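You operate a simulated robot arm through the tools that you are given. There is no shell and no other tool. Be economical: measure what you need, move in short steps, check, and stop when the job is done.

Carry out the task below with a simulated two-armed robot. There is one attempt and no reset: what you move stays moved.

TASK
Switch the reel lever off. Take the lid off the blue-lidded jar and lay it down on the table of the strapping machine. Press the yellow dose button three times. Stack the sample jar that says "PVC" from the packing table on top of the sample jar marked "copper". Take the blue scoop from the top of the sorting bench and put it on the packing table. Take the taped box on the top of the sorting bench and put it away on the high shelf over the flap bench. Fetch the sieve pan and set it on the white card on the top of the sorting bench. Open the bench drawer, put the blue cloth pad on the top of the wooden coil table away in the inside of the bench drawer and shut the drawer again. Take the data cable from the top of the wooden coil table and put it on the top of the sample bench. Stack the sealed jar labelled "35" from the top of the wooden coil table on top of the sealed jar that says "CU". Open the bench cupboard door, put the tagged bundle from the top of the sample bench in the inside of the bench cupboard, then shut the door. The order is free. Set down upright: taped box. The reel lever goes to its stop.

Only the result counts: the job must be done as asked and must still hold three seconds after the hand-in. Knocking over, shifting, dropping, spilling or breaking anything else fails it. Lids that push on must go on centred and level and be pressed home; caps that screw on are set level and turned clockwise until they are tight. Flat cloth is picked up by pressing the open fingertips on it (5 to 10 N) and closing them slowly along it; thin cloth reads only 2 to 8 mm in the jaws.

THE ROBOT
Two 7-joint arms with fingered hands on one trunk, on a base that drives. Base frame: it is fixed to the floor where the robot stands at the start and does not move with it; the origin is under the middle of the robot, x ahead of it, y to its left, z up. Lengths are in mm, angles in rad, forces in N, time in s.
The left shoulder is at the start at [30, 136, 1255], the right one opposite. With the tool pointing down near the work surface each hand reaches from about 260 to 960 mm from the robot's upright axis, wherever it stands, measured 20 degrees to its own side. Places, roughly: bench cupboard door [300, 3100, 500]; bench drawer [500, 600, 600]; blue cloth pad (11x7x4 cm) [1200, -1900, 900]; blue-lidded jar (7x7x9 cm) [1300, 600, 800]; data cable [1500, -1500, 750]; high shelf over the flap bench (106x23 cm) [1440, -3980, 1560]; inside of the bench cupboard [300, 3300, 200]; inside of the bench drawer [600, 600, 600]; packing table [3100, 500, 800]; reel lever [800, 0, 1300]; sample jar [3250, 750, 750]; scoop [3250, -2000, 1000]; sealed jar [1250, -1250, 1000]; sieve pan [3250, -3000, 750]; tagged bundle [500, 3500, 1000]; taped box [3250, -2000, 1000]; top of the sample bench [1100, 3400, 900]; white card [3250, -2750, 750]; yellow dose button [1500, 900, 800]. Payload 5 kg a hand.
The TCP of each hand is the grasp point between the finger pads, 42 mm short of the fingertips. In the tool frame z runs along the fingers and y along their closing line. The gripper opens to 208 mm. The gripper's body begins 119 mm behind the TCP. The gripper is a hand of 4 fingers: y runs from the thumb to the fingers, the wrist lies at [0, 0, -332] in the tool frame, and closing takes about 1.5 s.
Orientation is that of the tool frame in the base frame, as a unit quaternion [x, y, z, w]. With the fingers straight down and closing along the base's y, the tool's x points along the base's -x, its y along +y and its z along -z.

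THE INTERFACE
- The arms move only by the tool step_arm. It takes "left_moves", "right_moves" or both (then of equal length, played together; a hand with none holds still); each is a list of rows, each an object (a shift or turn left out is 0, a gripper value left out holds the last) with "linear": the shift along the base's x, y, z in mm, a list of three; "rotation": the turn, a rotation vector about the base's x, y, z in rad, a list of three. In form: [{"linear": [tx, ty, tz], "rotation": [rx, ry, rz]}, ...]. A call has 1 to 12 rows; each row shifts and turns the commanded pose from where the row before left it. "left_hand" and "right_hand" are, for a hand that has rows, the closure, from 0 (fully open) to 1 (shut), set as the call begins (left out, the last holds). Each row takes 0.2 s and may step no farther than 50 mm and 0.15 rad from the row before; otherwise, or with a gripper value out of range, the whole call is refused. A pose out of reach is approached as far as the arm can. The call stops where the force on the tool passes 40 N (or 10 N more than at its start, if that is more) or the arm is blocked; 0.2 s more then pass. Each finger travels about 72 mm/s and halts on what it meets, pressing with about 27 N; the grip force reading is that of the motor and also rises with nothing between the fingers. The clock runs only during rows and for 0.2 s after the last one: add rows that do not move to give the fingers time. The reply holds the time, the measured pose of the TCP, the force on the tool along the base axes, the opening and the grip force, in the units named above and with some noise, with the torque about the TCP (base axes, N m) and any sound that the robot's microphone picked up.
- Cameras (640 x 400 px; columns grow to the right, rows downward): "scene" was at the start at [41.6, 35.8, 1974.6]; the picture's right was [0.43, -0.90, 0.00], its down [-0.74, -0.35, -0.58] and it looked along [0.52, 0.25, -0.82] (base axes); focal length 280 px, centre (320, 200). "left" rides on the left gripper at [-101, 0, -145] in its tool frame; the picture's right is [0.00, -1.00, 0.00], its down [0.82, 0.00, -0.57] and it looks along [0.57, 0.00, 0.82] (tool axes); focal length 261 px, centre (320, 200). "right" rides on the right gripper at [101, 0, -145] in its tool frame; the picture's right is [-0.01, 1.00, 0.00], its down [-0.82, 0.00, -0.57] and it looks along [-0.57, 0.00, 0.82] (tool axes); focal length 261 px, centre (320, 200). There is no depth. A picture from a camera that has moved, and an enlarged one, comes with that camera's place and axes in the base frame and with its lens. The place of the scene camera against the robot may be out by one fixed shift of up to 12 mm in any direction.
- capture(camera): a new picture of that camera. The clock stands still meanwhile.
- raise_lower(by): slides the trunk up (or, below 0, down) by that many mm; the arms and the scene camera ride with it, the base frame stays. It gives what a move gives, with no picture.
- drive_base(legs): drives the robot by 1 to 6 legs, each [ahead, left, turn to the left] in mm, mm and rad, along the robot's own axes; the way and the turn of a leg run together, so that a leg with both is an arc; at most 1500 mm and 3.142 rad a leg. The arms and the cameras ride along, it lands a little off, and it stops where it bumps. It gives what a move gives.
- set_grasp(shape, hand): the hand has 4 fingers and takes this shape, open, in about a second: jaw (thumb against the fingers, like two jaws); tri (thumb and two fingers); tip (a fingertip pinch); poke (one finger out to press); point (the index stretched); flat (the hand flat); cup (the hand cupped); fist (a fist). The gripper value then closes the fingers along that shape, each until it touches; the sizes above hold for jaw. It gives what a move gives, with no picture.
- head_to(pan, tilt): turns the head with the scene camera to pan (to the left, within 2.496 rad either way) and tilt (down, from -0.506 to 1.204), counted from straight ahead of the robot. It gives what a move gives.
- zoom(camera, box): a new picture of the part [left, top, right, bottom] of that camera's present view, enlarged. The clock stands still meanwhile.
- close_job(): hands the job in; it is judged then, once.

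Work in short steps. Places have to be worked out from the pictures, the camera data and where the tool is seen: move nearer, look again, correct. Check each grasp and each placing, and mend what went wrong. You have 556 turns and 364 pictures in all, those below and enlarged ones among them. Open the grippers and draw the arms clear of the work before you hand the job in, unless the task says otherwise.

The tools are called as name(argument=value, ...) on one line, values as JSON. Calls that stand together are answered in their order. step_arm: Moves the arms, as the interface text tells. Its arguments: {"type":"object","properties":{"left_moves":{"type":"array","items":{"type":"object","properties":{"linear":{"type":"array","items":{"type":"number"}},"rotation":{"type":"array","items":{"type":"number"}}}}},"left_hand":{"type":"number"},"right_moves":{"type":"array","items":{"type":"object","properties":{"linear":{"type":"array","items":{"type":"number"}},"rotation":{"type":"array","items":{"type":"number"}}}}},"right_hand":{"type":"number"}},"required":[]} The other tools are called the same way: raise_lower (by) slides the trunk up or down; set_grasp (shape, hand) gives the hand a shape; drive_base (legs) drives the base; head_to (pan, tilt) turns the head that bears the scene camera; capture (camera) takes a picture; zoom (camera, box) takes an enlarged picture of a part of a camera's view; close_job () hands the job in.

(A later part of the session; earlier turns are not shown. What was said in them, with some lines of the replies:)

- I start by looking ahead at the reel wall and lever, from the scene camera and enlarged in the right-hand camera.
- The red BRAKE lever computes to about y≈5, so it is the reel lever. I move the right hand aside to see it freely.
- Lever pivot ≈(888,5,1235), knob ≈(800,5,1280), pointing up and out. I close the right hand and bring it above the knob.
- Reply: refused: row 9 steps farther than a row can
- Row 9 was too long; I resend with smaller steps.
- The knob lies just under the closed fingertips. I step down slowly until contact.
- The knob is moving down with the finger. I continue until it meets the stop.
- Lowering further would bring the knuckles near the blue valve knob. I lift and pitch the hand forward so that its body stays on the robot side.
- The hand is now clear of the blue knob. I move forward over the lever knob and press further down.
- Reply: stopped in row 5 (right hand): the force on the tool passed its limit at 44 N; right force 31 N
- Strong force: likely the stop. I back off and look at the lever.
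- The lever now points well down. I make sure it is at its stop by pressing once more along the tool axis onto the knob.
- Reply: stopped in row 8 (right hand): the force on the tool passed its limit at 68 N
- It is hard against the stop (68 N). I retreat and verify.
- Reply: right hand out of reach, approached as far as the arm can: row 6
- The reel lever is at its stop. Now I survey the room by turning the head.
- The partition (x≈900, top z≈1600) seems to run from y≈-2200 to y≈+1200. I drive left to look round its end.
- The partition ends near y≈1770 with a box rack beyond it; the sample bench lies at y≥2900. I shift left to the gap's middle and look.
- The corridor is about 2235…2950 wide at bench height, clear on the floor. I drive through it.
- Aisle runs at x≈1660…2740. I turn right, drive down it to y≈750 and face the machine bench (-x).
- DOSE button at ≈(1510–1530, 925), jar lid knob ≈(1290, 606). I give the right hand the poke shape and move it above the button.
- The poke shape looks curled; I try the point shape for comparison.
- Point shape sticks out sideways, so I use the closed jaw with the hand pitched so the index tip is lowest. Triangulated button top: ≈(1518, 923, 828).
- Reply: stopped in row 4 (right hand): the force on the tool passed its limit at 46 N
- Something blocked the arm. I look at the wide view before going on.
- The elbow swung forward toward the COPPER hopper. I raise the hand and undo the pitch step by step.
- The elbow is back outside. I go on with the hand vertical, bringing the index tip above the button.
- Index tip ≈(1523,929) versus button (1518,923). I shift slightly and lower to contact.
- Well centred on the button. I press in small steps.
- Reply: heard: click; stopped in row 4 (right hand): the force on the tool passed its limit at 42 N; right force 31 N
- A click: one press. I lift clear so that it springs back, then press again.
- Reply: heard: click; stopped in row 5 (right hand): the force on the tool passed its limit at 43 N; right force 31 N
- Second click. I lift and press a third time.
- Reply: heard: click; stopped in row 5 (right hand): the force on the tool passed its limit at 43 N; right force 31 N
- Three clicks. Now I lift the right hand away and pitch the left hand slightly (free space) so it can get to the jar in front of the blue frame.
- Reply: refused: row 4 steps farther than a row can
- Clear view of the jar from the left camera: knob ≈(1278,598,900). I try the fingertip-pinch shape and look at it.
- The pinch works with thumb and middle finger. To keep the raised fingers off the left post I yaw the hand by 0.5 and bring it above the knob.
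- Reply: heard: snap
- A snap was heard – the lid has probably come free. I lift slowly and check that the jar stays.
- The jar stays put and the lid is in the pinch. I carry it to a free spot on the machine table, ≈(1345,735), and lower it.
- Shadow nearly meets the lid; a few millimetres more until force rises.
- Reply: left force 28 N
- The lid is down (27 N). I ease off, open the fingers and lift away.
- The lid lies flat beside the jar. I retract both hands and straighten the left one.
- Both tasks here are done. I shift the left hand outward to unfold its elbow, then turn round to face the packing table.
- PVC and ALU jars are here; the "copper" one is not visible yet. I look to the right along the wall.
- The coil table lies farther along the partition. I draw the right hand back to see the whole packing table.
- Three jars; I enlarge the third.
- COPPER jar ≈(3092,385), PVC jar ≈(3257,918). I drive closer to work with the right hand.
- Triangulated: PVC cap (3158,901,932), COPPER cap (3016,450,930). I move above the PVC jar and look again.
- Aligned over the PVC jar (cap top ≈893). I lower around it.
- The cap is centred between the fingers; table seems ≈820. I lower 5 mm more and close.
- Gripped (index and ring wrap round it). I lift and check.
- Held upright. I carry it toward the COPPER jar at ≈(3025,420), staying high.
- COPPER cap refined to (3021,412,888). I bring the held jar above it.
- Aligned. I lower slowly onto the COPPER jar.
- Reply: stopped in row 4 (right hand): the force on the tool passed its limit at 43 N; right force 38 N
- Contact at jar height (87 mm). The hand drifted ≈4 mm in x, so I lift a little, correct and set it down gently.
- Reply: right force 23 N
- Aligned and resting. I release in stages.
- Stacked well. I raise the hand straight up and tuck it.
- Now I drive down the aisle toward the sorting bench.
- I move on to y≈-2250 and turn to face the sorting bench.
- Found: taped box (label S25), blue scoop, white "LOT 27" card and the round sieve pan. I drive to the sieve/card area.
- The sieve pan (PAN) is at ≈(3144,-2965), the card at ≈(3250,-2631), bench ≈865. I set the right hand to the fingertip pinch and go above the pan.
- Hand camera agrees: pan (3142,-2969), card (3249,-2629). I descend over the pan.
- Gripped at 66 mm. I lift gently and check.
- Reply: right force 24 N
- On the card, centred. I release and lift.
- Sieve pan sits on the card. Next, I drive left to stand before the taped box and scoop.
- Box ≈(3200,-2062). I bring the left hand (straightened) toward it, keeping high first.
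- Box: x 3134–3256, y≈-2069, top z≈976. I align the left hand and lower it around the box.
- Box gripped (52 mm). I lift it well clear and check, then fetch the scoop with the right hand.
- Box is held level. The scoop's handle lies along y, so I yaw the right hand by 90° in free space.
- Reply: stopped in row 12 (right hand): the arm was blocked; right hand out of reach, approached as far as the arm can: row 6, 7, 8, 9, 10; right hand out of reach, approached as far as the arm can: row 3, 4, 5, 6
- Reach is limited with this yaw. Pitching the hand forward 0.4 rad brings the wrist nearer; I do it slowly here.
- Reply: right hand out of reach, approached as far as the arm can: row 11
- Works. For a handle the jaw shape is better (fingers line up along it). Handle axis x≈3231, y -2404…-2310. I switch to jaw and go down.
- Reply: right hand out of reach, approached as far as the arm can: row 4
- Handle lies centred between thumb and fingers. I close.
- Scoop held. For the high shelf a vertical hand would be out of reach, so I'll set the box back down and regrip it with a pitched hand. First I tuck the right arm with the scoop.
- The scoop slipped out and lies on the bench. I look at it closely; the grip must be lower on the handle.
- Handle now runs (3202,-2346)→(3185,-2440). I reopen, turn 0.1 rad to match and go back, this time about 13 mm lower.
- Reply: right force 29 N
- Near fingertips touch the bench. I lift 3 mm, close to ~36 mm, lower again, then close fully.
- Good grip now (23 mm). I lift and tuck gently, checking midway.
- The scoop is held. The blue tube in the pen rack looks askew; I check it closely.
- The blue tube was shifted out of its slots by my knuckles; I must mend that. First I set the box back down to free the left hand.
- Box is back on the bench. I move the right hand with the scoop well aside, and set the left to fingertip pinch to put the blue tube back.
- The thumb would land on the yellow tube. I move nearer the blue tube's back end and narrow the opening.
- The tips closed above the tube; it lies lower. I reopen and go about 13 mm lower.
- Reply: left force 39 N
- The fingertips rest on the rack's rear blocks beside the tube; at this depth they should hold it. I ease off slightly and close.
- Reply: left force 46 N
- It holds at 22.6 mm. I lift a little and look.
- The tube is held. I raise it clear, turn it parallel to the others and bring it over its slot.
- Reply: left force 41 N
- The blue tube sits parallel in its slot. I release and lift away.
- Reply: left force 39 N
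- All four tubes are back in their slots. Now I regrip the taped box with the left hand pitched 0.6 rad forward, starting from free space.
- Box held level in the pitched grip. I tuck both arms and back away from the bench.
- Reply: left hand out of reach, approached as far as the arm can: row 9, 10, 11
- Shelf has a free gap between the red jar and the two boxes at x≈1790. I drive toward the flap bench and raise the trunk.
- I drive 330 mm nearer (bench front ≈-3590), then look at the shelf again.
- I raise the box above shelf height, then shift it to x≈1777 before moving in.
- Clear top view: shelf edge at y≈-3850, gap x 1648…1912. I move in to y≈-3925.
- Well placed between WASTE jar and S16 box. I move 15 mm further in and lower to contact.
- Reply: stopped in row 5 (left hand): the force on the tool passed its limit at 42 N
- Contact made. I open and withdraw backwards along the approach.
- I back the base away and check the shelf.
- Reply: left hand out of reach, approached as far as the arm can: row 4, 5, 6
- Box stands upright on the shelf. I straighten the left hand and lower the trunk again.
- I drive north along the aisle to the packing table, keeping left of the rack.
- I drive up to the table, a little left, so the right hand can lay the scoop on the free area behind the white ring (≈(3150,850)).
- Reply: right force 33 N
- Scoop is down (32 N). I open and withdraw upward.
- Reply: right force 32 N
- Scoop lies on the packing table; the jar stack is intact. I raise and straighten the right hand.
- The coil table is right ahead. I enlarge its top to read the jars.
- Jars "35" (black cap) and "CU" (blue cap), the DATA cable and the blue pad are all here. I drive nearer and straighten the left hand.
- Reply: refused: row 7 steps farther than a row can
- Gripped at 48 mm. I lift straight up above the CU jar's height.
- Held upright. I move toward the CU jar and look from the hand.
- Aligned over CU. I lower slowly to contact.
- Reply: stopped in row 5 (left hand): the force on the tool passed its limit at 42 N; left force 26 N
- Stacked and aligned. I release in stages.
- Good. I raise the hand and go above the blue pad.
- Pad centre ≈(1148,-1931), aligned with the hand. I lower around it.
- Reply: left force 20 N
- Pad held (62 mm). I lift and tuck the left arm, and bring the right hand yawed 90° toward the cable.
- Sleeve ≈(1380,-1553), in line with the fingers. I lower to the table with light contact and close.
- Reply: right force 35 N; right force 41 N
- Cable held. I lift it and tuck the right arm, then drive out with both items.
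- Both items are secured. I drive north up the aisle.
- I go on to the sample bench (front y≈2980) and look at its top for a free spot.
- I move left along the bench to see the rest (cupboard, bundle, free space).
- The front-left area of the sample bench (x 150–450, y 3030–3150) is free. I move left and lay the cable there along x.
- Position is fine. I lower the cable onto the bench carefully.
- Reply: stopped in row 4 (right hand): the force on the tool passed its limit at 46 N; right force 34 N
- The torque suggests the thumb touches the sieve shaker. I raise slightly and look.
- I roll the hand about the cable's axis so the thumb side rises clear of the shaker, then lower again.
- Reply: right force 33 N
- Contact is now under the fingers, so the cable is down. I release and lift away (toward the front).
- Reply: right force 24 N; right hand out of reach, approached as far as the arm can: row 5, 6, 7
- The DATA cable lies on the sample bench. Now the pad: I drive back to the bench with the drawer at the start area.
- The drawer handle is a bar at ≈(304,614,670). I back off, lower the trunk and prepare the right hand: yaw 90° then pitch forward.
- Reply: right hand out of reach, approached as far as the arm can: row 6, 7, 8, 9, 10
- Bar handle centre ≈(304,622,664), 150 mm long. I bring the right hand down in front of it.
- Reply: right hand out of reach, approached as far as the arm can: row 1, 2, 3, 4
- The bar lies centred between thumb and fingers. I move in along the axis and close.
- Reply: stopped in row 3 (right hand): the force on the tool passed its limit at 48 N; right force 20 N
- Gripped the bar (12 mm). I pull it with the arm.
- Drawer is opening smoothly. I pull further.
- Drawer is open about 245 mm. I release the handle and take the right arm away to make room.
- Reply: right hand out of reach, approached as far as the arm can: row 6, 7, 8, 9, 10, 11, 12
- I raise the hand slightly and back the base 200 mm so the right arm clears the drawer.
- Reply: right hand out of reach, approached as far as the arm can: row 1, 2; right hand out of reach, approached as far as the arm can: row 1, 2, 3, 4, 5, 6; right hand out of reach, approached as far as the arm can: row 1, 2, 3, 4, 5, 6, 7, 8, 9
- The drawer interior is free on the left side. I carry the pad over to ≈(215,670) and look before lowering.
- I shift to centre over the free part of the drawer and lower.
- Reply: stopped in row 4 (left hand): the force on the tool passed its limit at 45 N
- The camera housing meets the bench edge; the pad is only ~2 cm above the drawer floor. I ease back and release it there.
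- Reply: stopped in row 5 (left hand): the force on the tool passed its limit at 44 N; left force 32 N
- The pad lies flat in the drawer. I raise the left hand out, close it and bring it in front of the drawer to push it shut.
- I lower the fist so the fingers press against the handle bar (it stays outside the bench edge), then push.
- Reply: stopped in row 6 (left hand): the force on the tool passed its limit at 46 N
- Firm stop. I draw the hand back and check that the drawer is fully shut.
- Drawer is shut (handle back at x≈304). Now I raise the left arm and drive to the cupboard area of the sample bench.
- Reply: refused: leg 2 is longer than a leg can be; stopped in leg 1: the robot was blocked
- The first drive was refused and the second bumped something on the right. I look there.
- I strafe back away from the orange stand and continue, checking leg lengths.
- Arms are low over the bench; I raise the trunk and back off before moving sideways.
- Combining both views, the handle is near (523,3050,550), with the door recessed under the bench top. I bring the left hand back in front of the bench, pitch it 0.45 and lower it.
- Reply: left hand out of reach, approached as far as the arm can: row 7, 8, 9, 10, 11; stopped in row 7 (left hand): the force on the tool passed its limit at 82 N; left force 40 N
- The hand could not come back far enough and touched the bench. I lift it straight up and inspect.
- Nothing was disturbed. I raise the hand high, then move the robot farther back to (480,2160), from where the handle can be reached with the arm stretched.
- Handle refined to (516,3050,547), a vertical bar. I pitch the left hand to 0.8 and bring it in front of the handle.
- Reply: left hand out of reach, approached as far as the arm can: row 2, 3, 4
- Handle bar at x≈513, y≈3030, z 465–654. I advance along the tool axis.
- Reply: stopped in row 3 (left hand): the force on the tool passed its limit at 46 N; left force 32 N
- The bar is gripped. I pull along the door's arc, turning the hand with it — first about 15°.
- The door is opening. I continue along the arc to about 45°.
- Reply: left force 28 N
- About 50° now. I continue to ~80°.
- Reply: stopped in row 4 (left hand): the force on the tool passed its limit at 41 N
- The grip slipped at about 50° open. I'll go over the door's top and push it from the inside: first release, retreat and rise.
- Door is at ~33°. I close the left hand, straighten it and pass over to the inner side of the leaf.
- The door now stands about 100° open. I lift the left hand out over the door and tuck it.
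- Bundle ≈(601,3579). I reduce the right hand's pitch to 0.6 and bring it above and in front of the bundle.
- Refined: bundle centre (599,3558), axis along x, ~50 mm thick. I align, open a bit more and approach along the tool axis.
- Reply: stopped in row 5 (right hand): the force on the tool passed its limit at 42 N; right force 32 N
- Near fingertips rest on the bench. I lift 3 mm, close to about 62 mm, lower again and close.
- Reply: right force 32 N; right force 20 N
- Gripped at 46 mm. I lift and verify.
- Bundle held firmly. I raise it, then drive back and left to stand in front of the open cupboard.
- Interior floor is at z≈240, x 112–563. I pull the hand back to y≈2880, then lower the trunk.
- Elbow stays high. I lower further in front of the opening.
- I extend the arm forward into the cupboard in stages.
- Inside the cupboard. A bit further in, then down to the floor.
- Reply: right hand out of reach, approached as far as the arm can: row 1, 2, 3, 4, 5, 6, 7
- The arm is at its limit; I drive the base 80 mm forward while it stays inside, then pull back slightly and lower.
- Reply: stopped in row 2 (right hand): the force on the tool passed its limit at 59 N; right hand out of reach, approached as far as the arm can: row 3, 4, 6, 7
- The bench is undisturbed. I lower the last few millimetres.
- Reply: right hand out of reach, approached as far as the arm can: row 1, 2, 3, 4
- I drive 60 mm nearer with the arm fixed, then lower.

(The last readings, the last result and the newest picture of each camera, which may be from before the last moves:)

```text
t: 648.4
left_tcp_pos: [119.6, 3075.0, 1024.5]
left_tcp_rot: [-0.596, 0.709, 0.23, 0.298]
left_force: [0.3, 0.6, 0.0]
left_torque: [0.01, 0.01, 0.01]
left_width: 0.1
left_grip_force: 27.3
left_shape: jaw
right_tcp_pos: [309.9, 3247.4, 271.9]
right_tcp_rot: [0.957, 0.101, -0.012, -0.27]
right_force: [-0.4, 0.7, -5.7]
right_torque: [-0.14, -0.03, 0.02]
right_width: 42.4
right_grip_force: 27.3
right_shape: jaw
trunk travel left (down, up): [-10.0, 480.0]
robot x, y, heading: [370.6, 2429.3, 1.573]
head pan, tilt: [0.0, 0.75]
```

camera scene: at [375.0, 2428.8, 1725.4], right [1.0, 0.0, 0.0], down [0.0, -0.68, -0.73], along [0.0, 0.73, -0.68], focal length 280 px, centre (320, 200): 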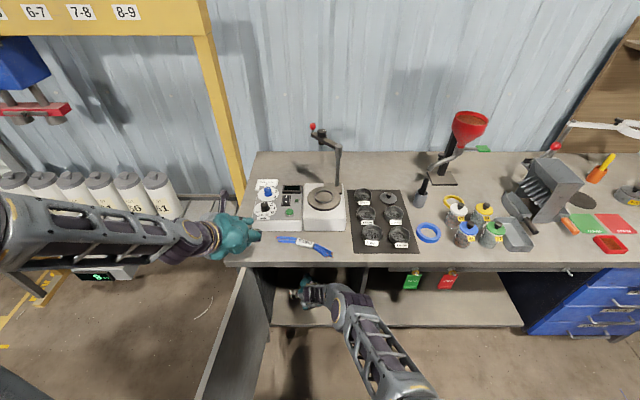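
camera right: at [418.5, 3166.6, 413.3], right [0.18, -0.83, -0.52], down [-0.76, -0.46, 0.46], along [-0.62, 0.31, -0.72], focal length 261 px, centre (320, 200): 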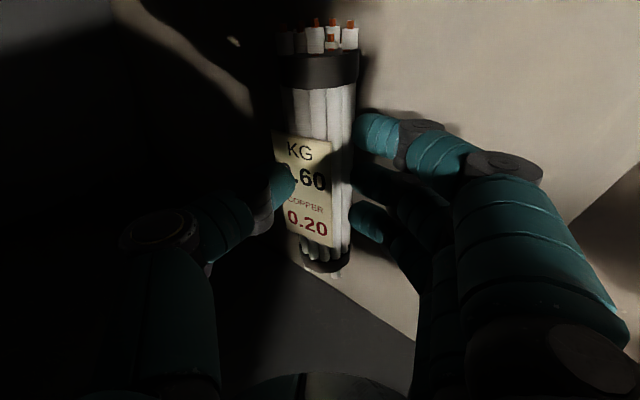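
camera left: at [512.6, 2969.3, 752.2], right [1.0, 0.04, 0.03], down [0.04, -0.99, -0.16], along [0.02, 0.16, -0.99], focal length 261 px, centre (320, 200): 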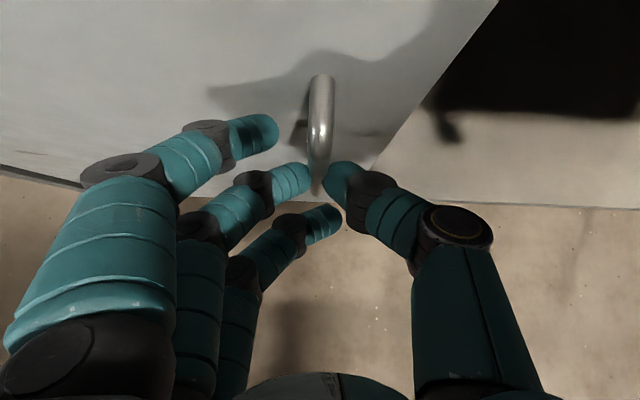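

Working. I go on lowering until contact.

step_arm(right_moves=[{"linear": [0, -5, -5]}, {"linear": [0, -4, -5]}, {"linear": [0, -4, -5]}, {"linear": [0, -3, -5]}, {"linear": [0, -3, -5]}, {"linear": [0, -3, -5]}])

capture(camera="right")

```text
t: 649.8
left_tcp_pos: [120.6, 3074.6, 1023.6]
left_tcp_rot: [-0.596, 0.709, 0.231, 0.298]
left_force: [-0.6, -0.6, 0.1]
left_torque: [0.04, 0.0, -0.01]
left_width: 0.0
left_grip_force: 27.1
left_shape: jaw
right_tcp_pos: [309.8, 3239.8, 262.7]
right_tcp_rot: [0.957, 0.101, -0.012, -0.27]
right_force: [3.8, 3.9, 0.3]
right_torque: [0.07, 0.48, -0.39]
right_width: 42.5
right_grip_force: 27.0
right_shape: jaw
right hand out of reach, approached as far as the arm can: row 3, 4, 5, 6
trunk travel left (down, up): [-10.0, 480.0]
robot x, y, heading: [368.8, 2427.7, 1.574]
head pan, tilt: [0.0, 0.75]
```

```text
46 pictures are left
camera right: at [418.7, 3183.7, 388.9], right [0.18, -0.83, -0.52], down [-0.76, -0.46, 0.46], along [-0.62, 0.31, -0.72], focal length 261 px, centre (320, 200)
```

right: 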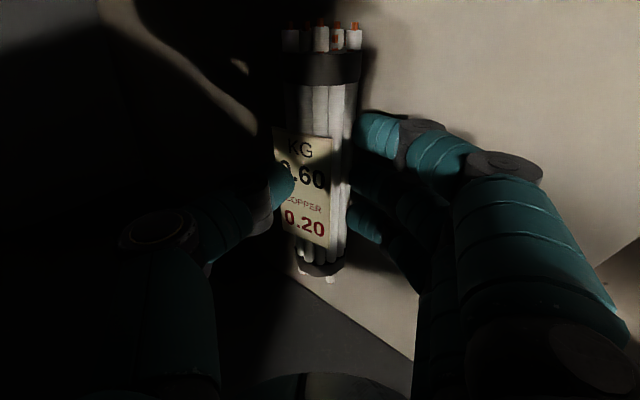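

The reading shows the floor now carries the bundle. I open the hand gently.

step_arm(right_hand=0.68, right_moves=[{}, {}, {}])

step_arm(right_hand=0.58, right_moves=[{"linear": [0, -3, 5]}, {"linear": [0, -8, 12]}, {"linear": [0, -10, 15]}])

capture(camera="right")

```text
t: 650.6
left_tcp_pos: [119.7, 3074.9, 1024.7]
left_tcp_rot: [-0.596, 0.709, 0.23, 0.298]
left_force: [-0.3, -0.4, 0.1]
left_torque: [0.0, -0.02, 0.02]
left_width: 0.0
left_grip_force: 27.1
left_shape: jaw
right_tcp_pos: [308.3, 3237.9, 262.2]
right_tcp_rot: [0.957, 0.101, -0.012, -0.27]
right_force: [1.3, -0.2, 0.9]
right_torque: [-0.01, -0.03, 0.03]
right_width: 65.8
right_grip_force: 0.1
right_shape: jaw
trunk travel left (down, up): [-10.0, 480.0]
robot x, y, heading: [369.2, 2424.7, 1.572]
head pan, tilt: [0.0, 0.75]
```

```text
t: 651.4
left_tcp_pos: [119.5, 3074.6, 1023.8]
left_tcp_rot: [-0.596, 0.709, 0.231, 0.298]
left_force: [0.1, -0.4, 0.3]
left_torque: [0.03, 0.02, 0.02]
left_width: 0.0
left_grip_force: 27.1
left_shape: jaw
right_tcp_pos: [308.0, 3214.0, 293.9]
right_tcp_rot: [0.958, 0.102, -0.013, -0.268]
right_force: [-0.9, -0.2, -0.6]
right_torque: [0.03, -0.02, -0.01]
right_width: 87.2
right_grip_force: 0.2
right_shape: jaw
trunk travel left (down, up): [-10.0, 480.0]
robot x, y, heading: [369.1, 2424.9, 1.572]
head pan, tilt: [0.0, 0.75]
```

```text
45 pictures are left
camera right: at [418.0, 3160.1, 419.3], right [0.18, -0.84, -0.52], down [-0.76, -0.45, 0.47], along [-0.62, 0.31, -0.72], focal length 261 px, centre (320, 200)
```

right: 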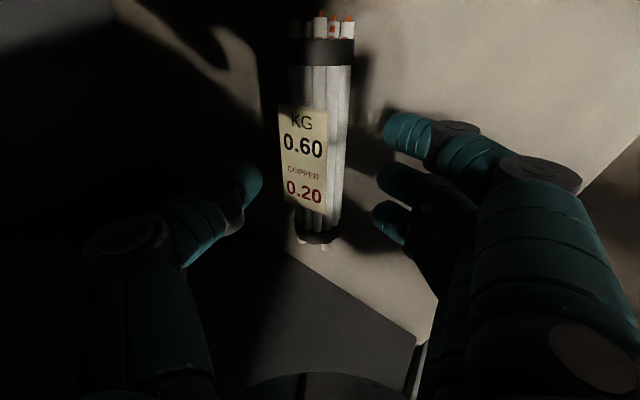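

The bundle rests inside. I raise slightly and back the whole robot out with the arm fixed.

step_arm(right_moves=[{"linear": [0, -8, 12]}, {"linear": [0, -8, 12]}])

drive_base(legs=[[-280, 0, 0]])

capture(camera="scene")

```text
t: 652.0
left_tcp_pos: [121.4, 3072.1, 1024.6]
left_tcp_rot: [-0.595, 0.71, 0.231, 0.298]
left_force: [0.4, 0.0, -0.4]
left_torque: [-0.01, 0.02, 0.0]
left_width: 0.1
left_grip_force: 27.2
left_shape: jaw
right_tcp_pos: [307.8, 3187.2, 308.8]
right_tcp_rot: [0.959, 0.103, -0.013, -0.264]
right_force: [0.3, 0.3, 0.3]
right_torque: [-0.01, -0.02, -0.02]
right_width: 86.9
right_grip_force: 0.1
right_shape: jaw
trunk travel left (down, up): [-10.0, 480.0]
robot x, y, heading: [369.5, 2428.2, 1.58]
head pan, tilt: [0.0, 0.75]
```

```text
t: 653.9
left_tcp_pos: [118.9, 2796.8, 1025.9]
left_tcp_rot: [-0.597, 0.708, 0.231, 0.297]
left_force: [-0.2, -0.2, 1.0]
left_torque: [0.02, 0.03, 0.01]
left_width: 0.0
left_grip_force: 27.3
left_shape: jaw
right_tcp_pos: [306.2, 2924.7, 320.2]
right_tcp_rot: [0.957, 0.104, -0.014, -0.271]
right_force: [0.5, -0.3, 1.3]
right_torque: [0.01, 0.01, -0.01]
right_width: 87.1
right_grip_force: 0.1
right_shape: jaw
trunk travel left (down, up): [-10.0, 480.0]
robot x, y, heading: [372.3, 2153.4, 1.577]
head pan, tilt: [0.0, 0.75]
```

```text
44 pictures are left
camera scene: at [375.8, 2206.1, 1725.5], right [1.0, 0.01, 0.0], down [0.0, -0.68, -0.73], along [0.0, 0.73, -0.68], focal length 280 px, centre (320, 200)
```

scene: 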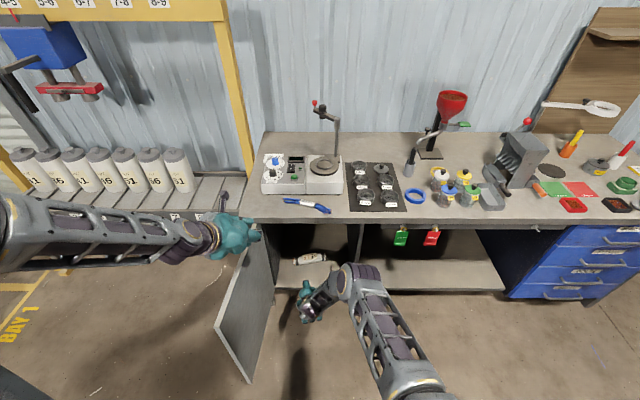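

The bundle is visible inside. I raise the right arm out of the way.

step_arm(right_moves=[{"linear": [10, -10, 40]}, {"linear": [15, -10, 40]}, {"linear": [15, -10, 40]}, {"linear": [20, -5, 40]}, {"linear": [20, 0, 42]}, {"linear": [20, 0, 42]}, {"linear": [20, 0, 42]}, {"linear": [20, 0, 42]}, {"linear": [20, 0, 42]}, {"linear": [20, 0, 42]}, {"linear": [20, 0, 42]}, {"linear": [20, 0, 42]}])

step_arm(right_moves=[{"linear": [20, 0, 42]}, {"linear": [20, 0, 42]}, {"linear": [20, 0, 42]}, {"linear": [20, 0, 42]}])

zoom(camera="scene", box=[200, 190, 400, 380])

```text
t: 656.5
left_tcp_pos: [117.4, 2795.9, 1025.0]
left_tcp_rot: [-0.598, 0.707, 0.232, 0.298]
left_force: [1.1, -0.2, -0.4]
left_torque: [0.06, -0.05, -0.04]
left_width: 0.2
left_grip_force: 26.7
left_shape: jaw
right_tcp_pos: [528.6, 2889.8, 817.7]
right_tcp_rot: [0.957, 0.104, -0.014, -0.27]
right_force: [0.1, -0.6, -0.3]
right_torque: [0.16, -0.06, -0.08]
right_width: 86.9
right_grip_force: 0.0
right_shape: jaw
trunk travel left (down, up): [-10.0, 480.0]
robot x, y, heading: [367.4, 2148.7, 1.579]
head pan, tilt: [0.0, 0.75]
```

```text
t: 657.5
left_tcp_pos: [118.1, 2795.6, 1024.9]
left_tcp_rot: [-0.596, 0.708, 0.232, 0.3]
left_force: [1.8, -0.1, 0.7]
left_torque: [-0.07, 0.13, 0.11]
left_width: 0.0
left_grip_force: 27.7
left_shape: jaw
right_tcp_pos: [603.1, 2887.6, 984.5]
right_tcp_rot: [0.957, 0.106, -0.014, -0.27]
right_force: [-6.4, -1.1, 2.5]
right_torque: [-0.04, -0.71, -0.43]
right_width: 87.3
right_grip_force: 0.1
right_shape: jaw
trunk travel left (down, up): [-10.0, 480.0]
robot x, y, heading: [370.3, 2147.4, 1.577]
head pan, tilt: [0.0, 0.75]
```

```text
2.11 times, centred on (300, 285) of scene
camera zoom: at [372.9, 2204.9, 1725.9], right [1.0, 0.0, 0.0], down [0.0, -0.68, -0.73], along [0.0, 0.73, -0.68], focal length 589 px, centre (362, 21)
```

zoom: 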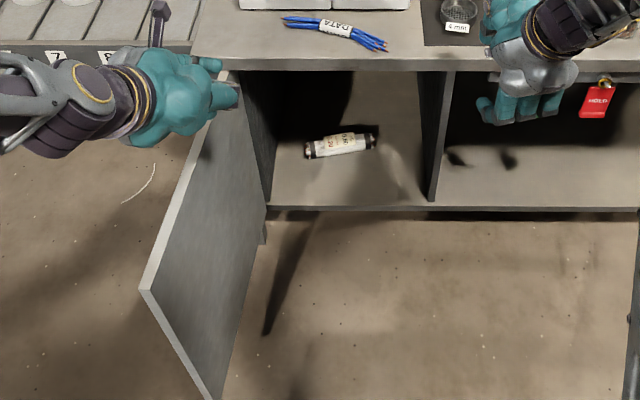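

Bundle lies well inside. I take the left fist over to the outer side of the door leaf.

step_arm(left_moves=[{"linear": [-40, -15, 0]}, {"linear": [-45, -15, 0]}, {"linear": [-45, -15, 0]}, {"linear": [-45, -15, 0]}, {"linear": [-45, -15, 0]}, {"linear": [0, -10, -45]}, {"linear": [0, 0, -45]}, {"linear": [0, 0, -45]}, {"linear": [0, 0, -45]}, {"linear": [0, 0, -45]}, {"linear": [0, 0, -45]}, {"linear": [0, 0, -45]}])

capture(camera="scene")

```text
t: 660.1
left_tcp_pos: [-103.7, 2713.1, 709.6]
left_tcp_rot: [-0.597, 0.708, 0.231, 0.297]
left_force: [0.0, 0.4, 0.4]
left_torque: [-0.04, -0.06, -0.06]
left_width: 0.0
left_grip_force: 27.1
left_shape: jaw
right_tcp_pos: [607.3, 2888.7, 981.0]
right_tcp_rot: [0.957, 0.105, -0.013, -0.271]
right_force: [-0.6, -0.1, 0.3]
right_torque: [0.0, -0.1, -0.03]
right_width: 87.1
right_grip_force: 0.0
right_shape: jaw
trunk travel left (down, up): [-10.0, 480.0]
robot x, y, heading: [367.7, 2149.1, 1.577]
head pan, tilt: [0.0, 0.75]
```

```text
42 pictures are left
camera scene: at [374.8, 2207.8, 1725.3], right [1.0, 0.01, 0.0], down [0.0, -0.68, -0.73], along [0.0, 0.73, -0.68], focal length 280 px, centre (320, 200)
```

scene: 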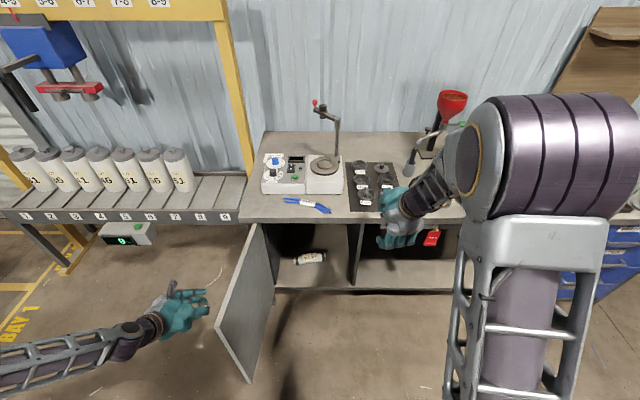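

I push the leaf toward closing along its arc.

step_arm(left_moves=[{"linear": [35, 0, 0]}, {"linear": [35, 0, 0]}, {"linear": [35, -3, 0]}, {"linear": [35, -3, 0]}, {"linear": [38, -5, 0]}, {"linear": [38, -3, 0]}, {"linear": [35, 3, 0]}, {"linear": [35, 5, 0]}, {"linear": [35, 8, 0]}, {"linear": [35, 10, 0]}])

capture(camera="scene")

```text
t: 662.3
left_tcp_pos: [256.4, 2723.1, 709.4]
left_tcp_rot: [-0.597, 0.708, 0.231, 0.297]
left_force: [0.6, -0.1, -0.6]
left_torque: [0.01, 0.02, 0.04]
left_width: 0.0
left_grip_force: 27.1
left_shape: jaw
right_tcp_pos: [609.0, 2889.3, 980.7]
right_tcp_rot: [0.957, 0.103, -0.014, -0.27]
right_force: [0.9, -0.5, -0.3]
right_torque: [-0.02, 0.11, 0.07]
right_width: 87.3
right_grip_force: 0.0
right_shape: jaw
trunk travel left (down, up): [-10.0, 480.0]
robot x, y, heading: [374.9, 2152.1, 1.576]
head pan, tilt: [0.0, 0.75]
```

```text
41 pictures are left
camera scene: at [376.8, 2207.9, 1725.4], right [1.0, 0.01, 0.0], down [0.0, -0.68, -0.73], along [0.0, 0.73, -0.68], focal length 280 px, centre (320, 200)
```

scene: 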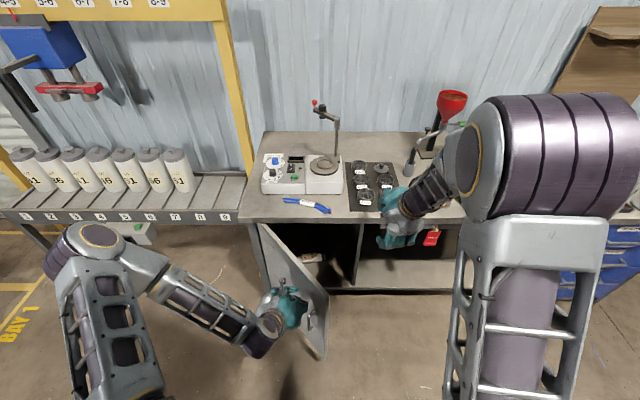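

step_arm(left_moves=[{"linear": [30, 15, 0]}, {"linear": [30, 16, 0]}, {"linear": [30, 18, 0]}, {"linear": [24, 24, 0]}, {"linear": [24, 24, 0]}, {"linear": [22, 25, 0]}, {"linear": [16, 28, 0]}, {"linear": [16, 28, 0]}, {"linear": [14, 28, 0]}])

capture(camera="scene")

```text
t: 664.3
left_tcp_pos: [460.4, 2929.3, 706.5]
left_tcp_rot: [-0.598, 0.708, 0.231, 0.297]
left_force: [0.2, -0.6, -0.4]
left_torque: [0.05, 0.01, 0.01]
left_width: 0.0
left_grip_force: 27.2
left_shape: jaw
right_tcp_pos: [609.2, 2888.9, 979.7]
right_tcp_rot: [0.958, 0.102, -0.013, -0.269]
right_force: [0.7, 0.5, -0.2]
right_torque: [-0.02, 0.0, 0.0]
right_width: 87.1
right_grip_force: 0.1
right_shape: jaw
trunk travel left (down, up): [-10.0, 480.0]
robot x, y, heading: [370.4, 2149.7, 1.575]
head pan, tilt: [0.0, 0.75]
```

```text
40 pictures are left
camera scene: at [376.3, 2207.9, 1725.4], right [1.0, 0.01, 0.0], down [0.0, -0.68, -0.73], along [0.0, 0.73, -0.68], focal length 280 px, centre (320, 200)
```

scene: 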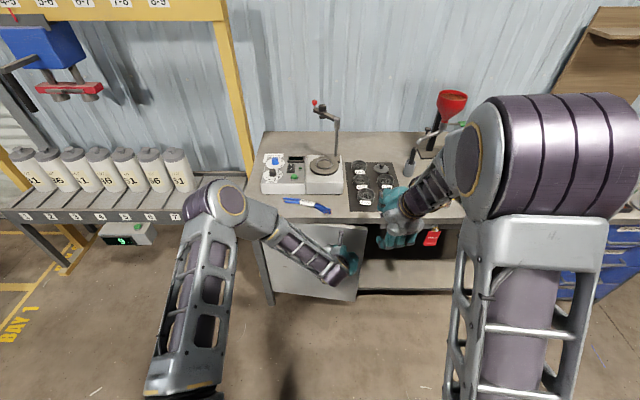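

Nearly shut. I push the last part gently until it stops.

step_arm(left_moves=[{"linear": [8, 25, -4]}, {"linear": [6, 25, -4]}, {"linear": [4, 20, -2]}, {"linear": [2, 15, 0]}, {"linear": [0, 10, 0]}, {"linear": [0, 10, 0]}, {"linear": [0, 8, 0]}, {"linear": [0, 8, 0]}])

zoom(camera="scene", box=[230, 190, 400, 320])

```text
t: 665.4
left_tcp_pos: [482.2, 3007.2, 690.9]
left_tcp_rot: [-0.597, 0.711, 0.224, 0.294]
left_force: [-1.5, -15.4, 3.5]
left_torque: [0.29, -0.14, -0.3]
left_width: 0.0
left_grip_force: 26.8
left_shape: jaw
right_tcp_pos: [608.5, 2888.9, 981.0]
right_tcp_rot: [0.957, 0.103, -0.014, -0.27]
right_force: [0.6, 0.3, 0.2]
right_torque: [0.02, 0.11, 0.05]
right_width: 87.5
right_grip_force: 0.1
right_shape: jaw
trunk travel left (down, up): [-10.0, 480.0]
robot x, y, heading: [369.9, 2149.9, 1.574]
head pan, tilt: [0.0, 0.75]
stopped in row 5 (left hand): the force on the tool passed its limit at 48 N (the readings are from after the stop); the commanded pose is now the measured one
```

```text
3.08 times, centred on (315, 255) of scene
camera zoom: at [376.1, 2206.2, 1725.5], right [1.0, 0.01, 0.0], down [0.0, -0.68, -0.73], along [0.0, 0.73, -0.68], focal length 861 px, centre (335, 31)
```

zoom: 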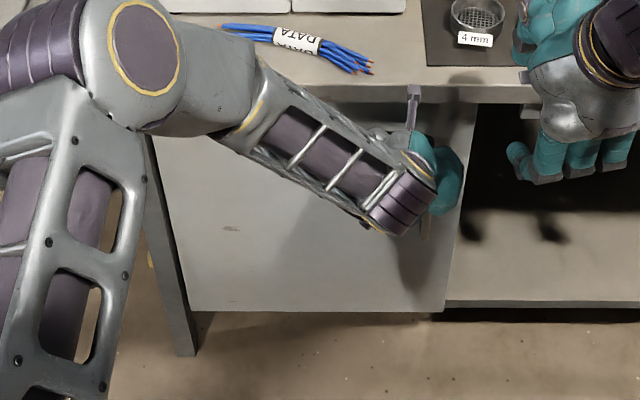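

Force acts near the fingertips, i.e. on the door. I withdraw the left hand and inspect.

step_arm(left_moves=[{"linear": [-5, -25, 0]}, {"linear": [-20, -35, 0]}, {"linear": [-30, -35, 10]}, {"linear": [-35, -30, 10]}, {"linear": [-40, -25, 10]}, {"linear": [-40, -10, 20]}, {"linear": [-45, 0, 20]}, {"linear": [-45, 0, 20]}])

zoom(camera="scene", box=[240, 200, 400, 310])

```text
t: 667.2
left_tcp_pos: [223.5, 2851.7, 782.4]
left_tcp_rot: [-0.598, 0.711, 0.226, 0.294]
left_force: [0.4, -0.5, 0.2]
left_torque: [0.07, 0.04, 0.07]
left_width: 0.0
left_grip_force: 26.8
left_shape: jaw
right_tcp_pos: [607.9, 2885.9, 982.1]
right_tcp_rot: [0.957, 0.104, -0.013, -0.27]
right_force: [-1.1, -1.3, 0.2]
right_torque: [0.03, -0.12, -0.08]
right_width: 87.2
right_grip_force: 0.1
right_shape: jaw
trunk travel left (down, up): [-10.0, 480.0]
robot x, y, heading: [365.9, 2150.8, 1.576]
head pan, tilt: [0.0, 0.75]
```

```text
3.64 times, centred on (320, 255) of scene
camera zoom: at [374.8, 2205.9, 1725.5], right [1.0, 0.01, 0.0], down [0.0, -0.68, -0.73], along [0.0, 0.73, -0.68], focal length 1018 px, centre (320, 0)
```

zoom: 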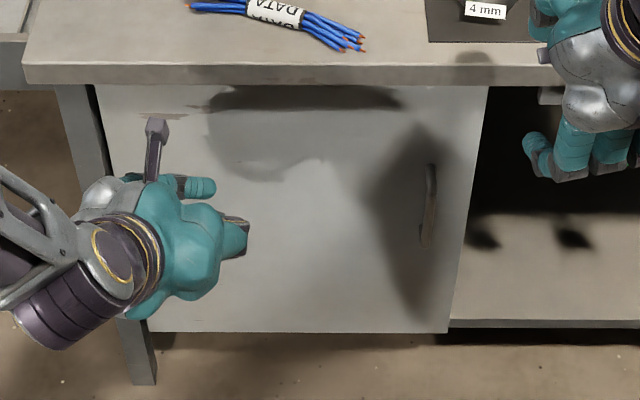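

The door is shut flush. I raise the trunk and draw both arms clear, then check the tags and bench.

raise_lower(by=260)

drive_base(legs=[[-60, 0, 0]])

head_to(pan=-0.2, tilt=0.75)

capture(camera="scene")

```text
t: 669.9
left_tcp_pos: [221.7, 2853.6, 1040.7]
left_tcp_rot: [-0.598, 0.71, 0.226, 0.294]
left_force: [0.1, -0.9, -0.1]
left_torque: [-0.01, 0.0, -0.03]
left_width: 0.0
left_grip_force: 26.9
left_shape: jaw
right_tcp_pos: [607.9, 2888.1, 1241.2]
right_tcp_rot: [0.957, 0.105, -0.013, -0.27]
right_force: [-0.3, -0.7, 0.5]
right_torque: [-0.05, 0.0, -0.03]
right_width: 87.0
right_grip_force: 0.1
right_shape: jaw
trunk travel left (down, up): [-270.0, 220.0]
robot x, y, heading: [369.1, 2147.5, 1.576]
head pan, tilt: [0.0, 0.75]
```

```text
t: 670.9
left_tcp_pos: [224.2, 2790.5, 1046.6]
left_tcp_rot: [-0.599, 0.708, 0.229, 0.295]
left_force: [1.2, -4.1, 2.6]
left_torque: [0.15, 0.22, 0.22]
left_width: 0.0
left_grip_force: 27.3
left_shape: jaw
right_tcp_pos: [610.0, 2827.3, 1248.1]
right_tcp_rot: [0.956, 0.106, -0.015, -0.274]
right_force: [1.6, -4.3, 2.8]
right_torque: [0.39, 0.13, 0.06]
right_width: 87.2
right_grip_force: 0.0
right_shape: jaw
trunk travel left (down, up): [-270.0, 220.0]
robot x, y, heading: [376.2, 2094.6, 1.58]
head pan, tilt: [0.0, 0.75]
```

```text
t: 671.6
left_tcp_pos: [220.7, 2801.4, 1038.9]
left_tcp_rot: [-0.6, 0.709, 0.226, 0.293]
left_force: [-1.2, 2.5, -1.4]
left_torque: [-0.05, -0.07, -0.08]
left_width: 0.1
left_grip_force: 27.3
left_shape: jaw
right_tcp_pos: [606.7, 2838.8, 1239.6]
right_tcp_rot: [0.958, 0.106, -0.014, -0.268]
right_force: [0.3, 2.1, -0.8]
right_torque: [-0.15, -0.05, -0.02]
right_width: 87.4
right_grip_force: 0.1
right_shape: jaw
trunk travel left (down, up): [-270.0, 220.0]
robot x, y, heading: [374.7, 2094.2, 1.585]
head pan, tilt: [-0.201, 0.75]
```

```text
37 pictures are left
camera scene: at [392.8, 2157.0, 1985.1], right [0.98, -0.19, 0.0], down [-0.13, -0.67, -0.73], along [0.14, 0.72, -0.68], focal length 280 px, centre (320, 200)
```

scene: 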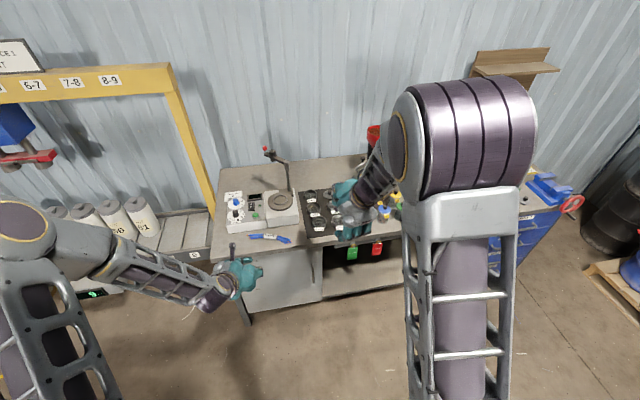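

All tags, jars and the cable are in place. I open both hands and lift the arms clear.

step_arm(left_hand=0.1, right_hand=0.1, left_moves=[{"linear": [0, 0, 40]}, {"linear": [0, 0, 40]}, {"linear": [0, 0, 40]}, {"linear": [0, 0, 40]}, {"linear": [0, 0, 40]}, {}, {}], right_moves=[{"linear": [0, 0, 20]}, {"linear": [0, 0, 20]}, {"linear": [0, 0, 20]}, {"linear": [0, 0, 20]}, {}, {}, {}])

head_to(pan=0, tilt=0.75)

capture(camera="scene")

```text
t: 673.2
left_tcp_pos: [221.0, 2797.7, 1238.4]
left_tcp_rot: [-0.6, 0.709, 0.226, 0.293]
left_force: [0.7, 0.0, -0.2]
left_torque: [0.02, 0.05, 0.03]
left_width: 187.1
left_grip_force: 0.1
left_shape: jaw
right_tcp_pos: [608.3, 2837.5, 1322.0]
right_tcp_rot: [0.957, 0.106, -0.015, -0.271]
right_force: [0.6, 0.1, -0.1]
right_torque: [0.03, 0.04, 0.02]
right_width: 186.9
right_grip_force: 0.1
right_shape: jaw
trunk travel left (down, up): [-270.0, 220.0]
robot x, y, heading: [372.9, 2092.5, 1.581]
head pan, tilt: [-0.201, 0.75]
```

```text
t: 673.9
left_tcp_pos: [221.4, 2797.9, 1236.6]
left_tcp_rot: [-0.599, 0.71, 0.226, 0.294]
left_force: [0.2, 0.0, -0.8]
left_torque: [-0.02, -0.03, 0.02]
left_width: 186.9
left_grip_force: 0.1
left_shape: jaw
right_tcp_pos: [607.8, 2836.9, 1320.2]
right_tcp_rot: [0.957, 0.105, -0.015, -0.269]
right_force: [0.0, 0.4, -0.2]
right_torque: [0.0, -0.04, -0.01]
right_width: 187.1
right_grip_force: 0.1
right_shape: jaw
trunk travel left (down, up): [-270.0, 220.0]
robot x, y, heading: [375.2, 2090.6, 1.581]
head pan, tilt: [0.0, 0.75]
```

```text
36 pictures are left
camera scene: at [377.6, 2153.2, 1985.4], right [1.0, 0.01, 0.0], down [0.01, -0.68, -0.73], along [-0.01, 0.73, -0.68], focal length 280 px, centre (320, 200)
```

scene: 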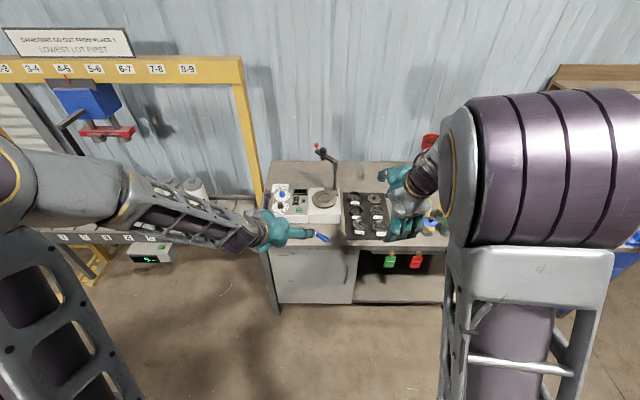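

The cupboard is shut, everything is placed, and the hands are open and clear. I hand the job in.

close_job()

```text
The job is handed in.
```

I handed the job in with all eleven parts carried out; each looked right in the pictures or readings I took as I finished it.

Four things to know:

- **Reel lever:** two levers sit by the reel. I took the red BRAKE lever as the one meant and pushed it down to its stop. The blue one was left alone.
- **Cable tube on the sorting bench:** my hand knocked the blue-banded tube out of its rack. I put it back in its slots, and it looked in line with the other three.
- **Scoop:** it slipped from my grip onto the sorting bench once. I picked it up again and laid it on the packing table.
- **Bumps:** the base bumped something beside the orange crate. I later pressed a hand onto the sample bench, at up to 82 N. The sample bench looked undisturbed; I had no earlier picture to compare the crate with.
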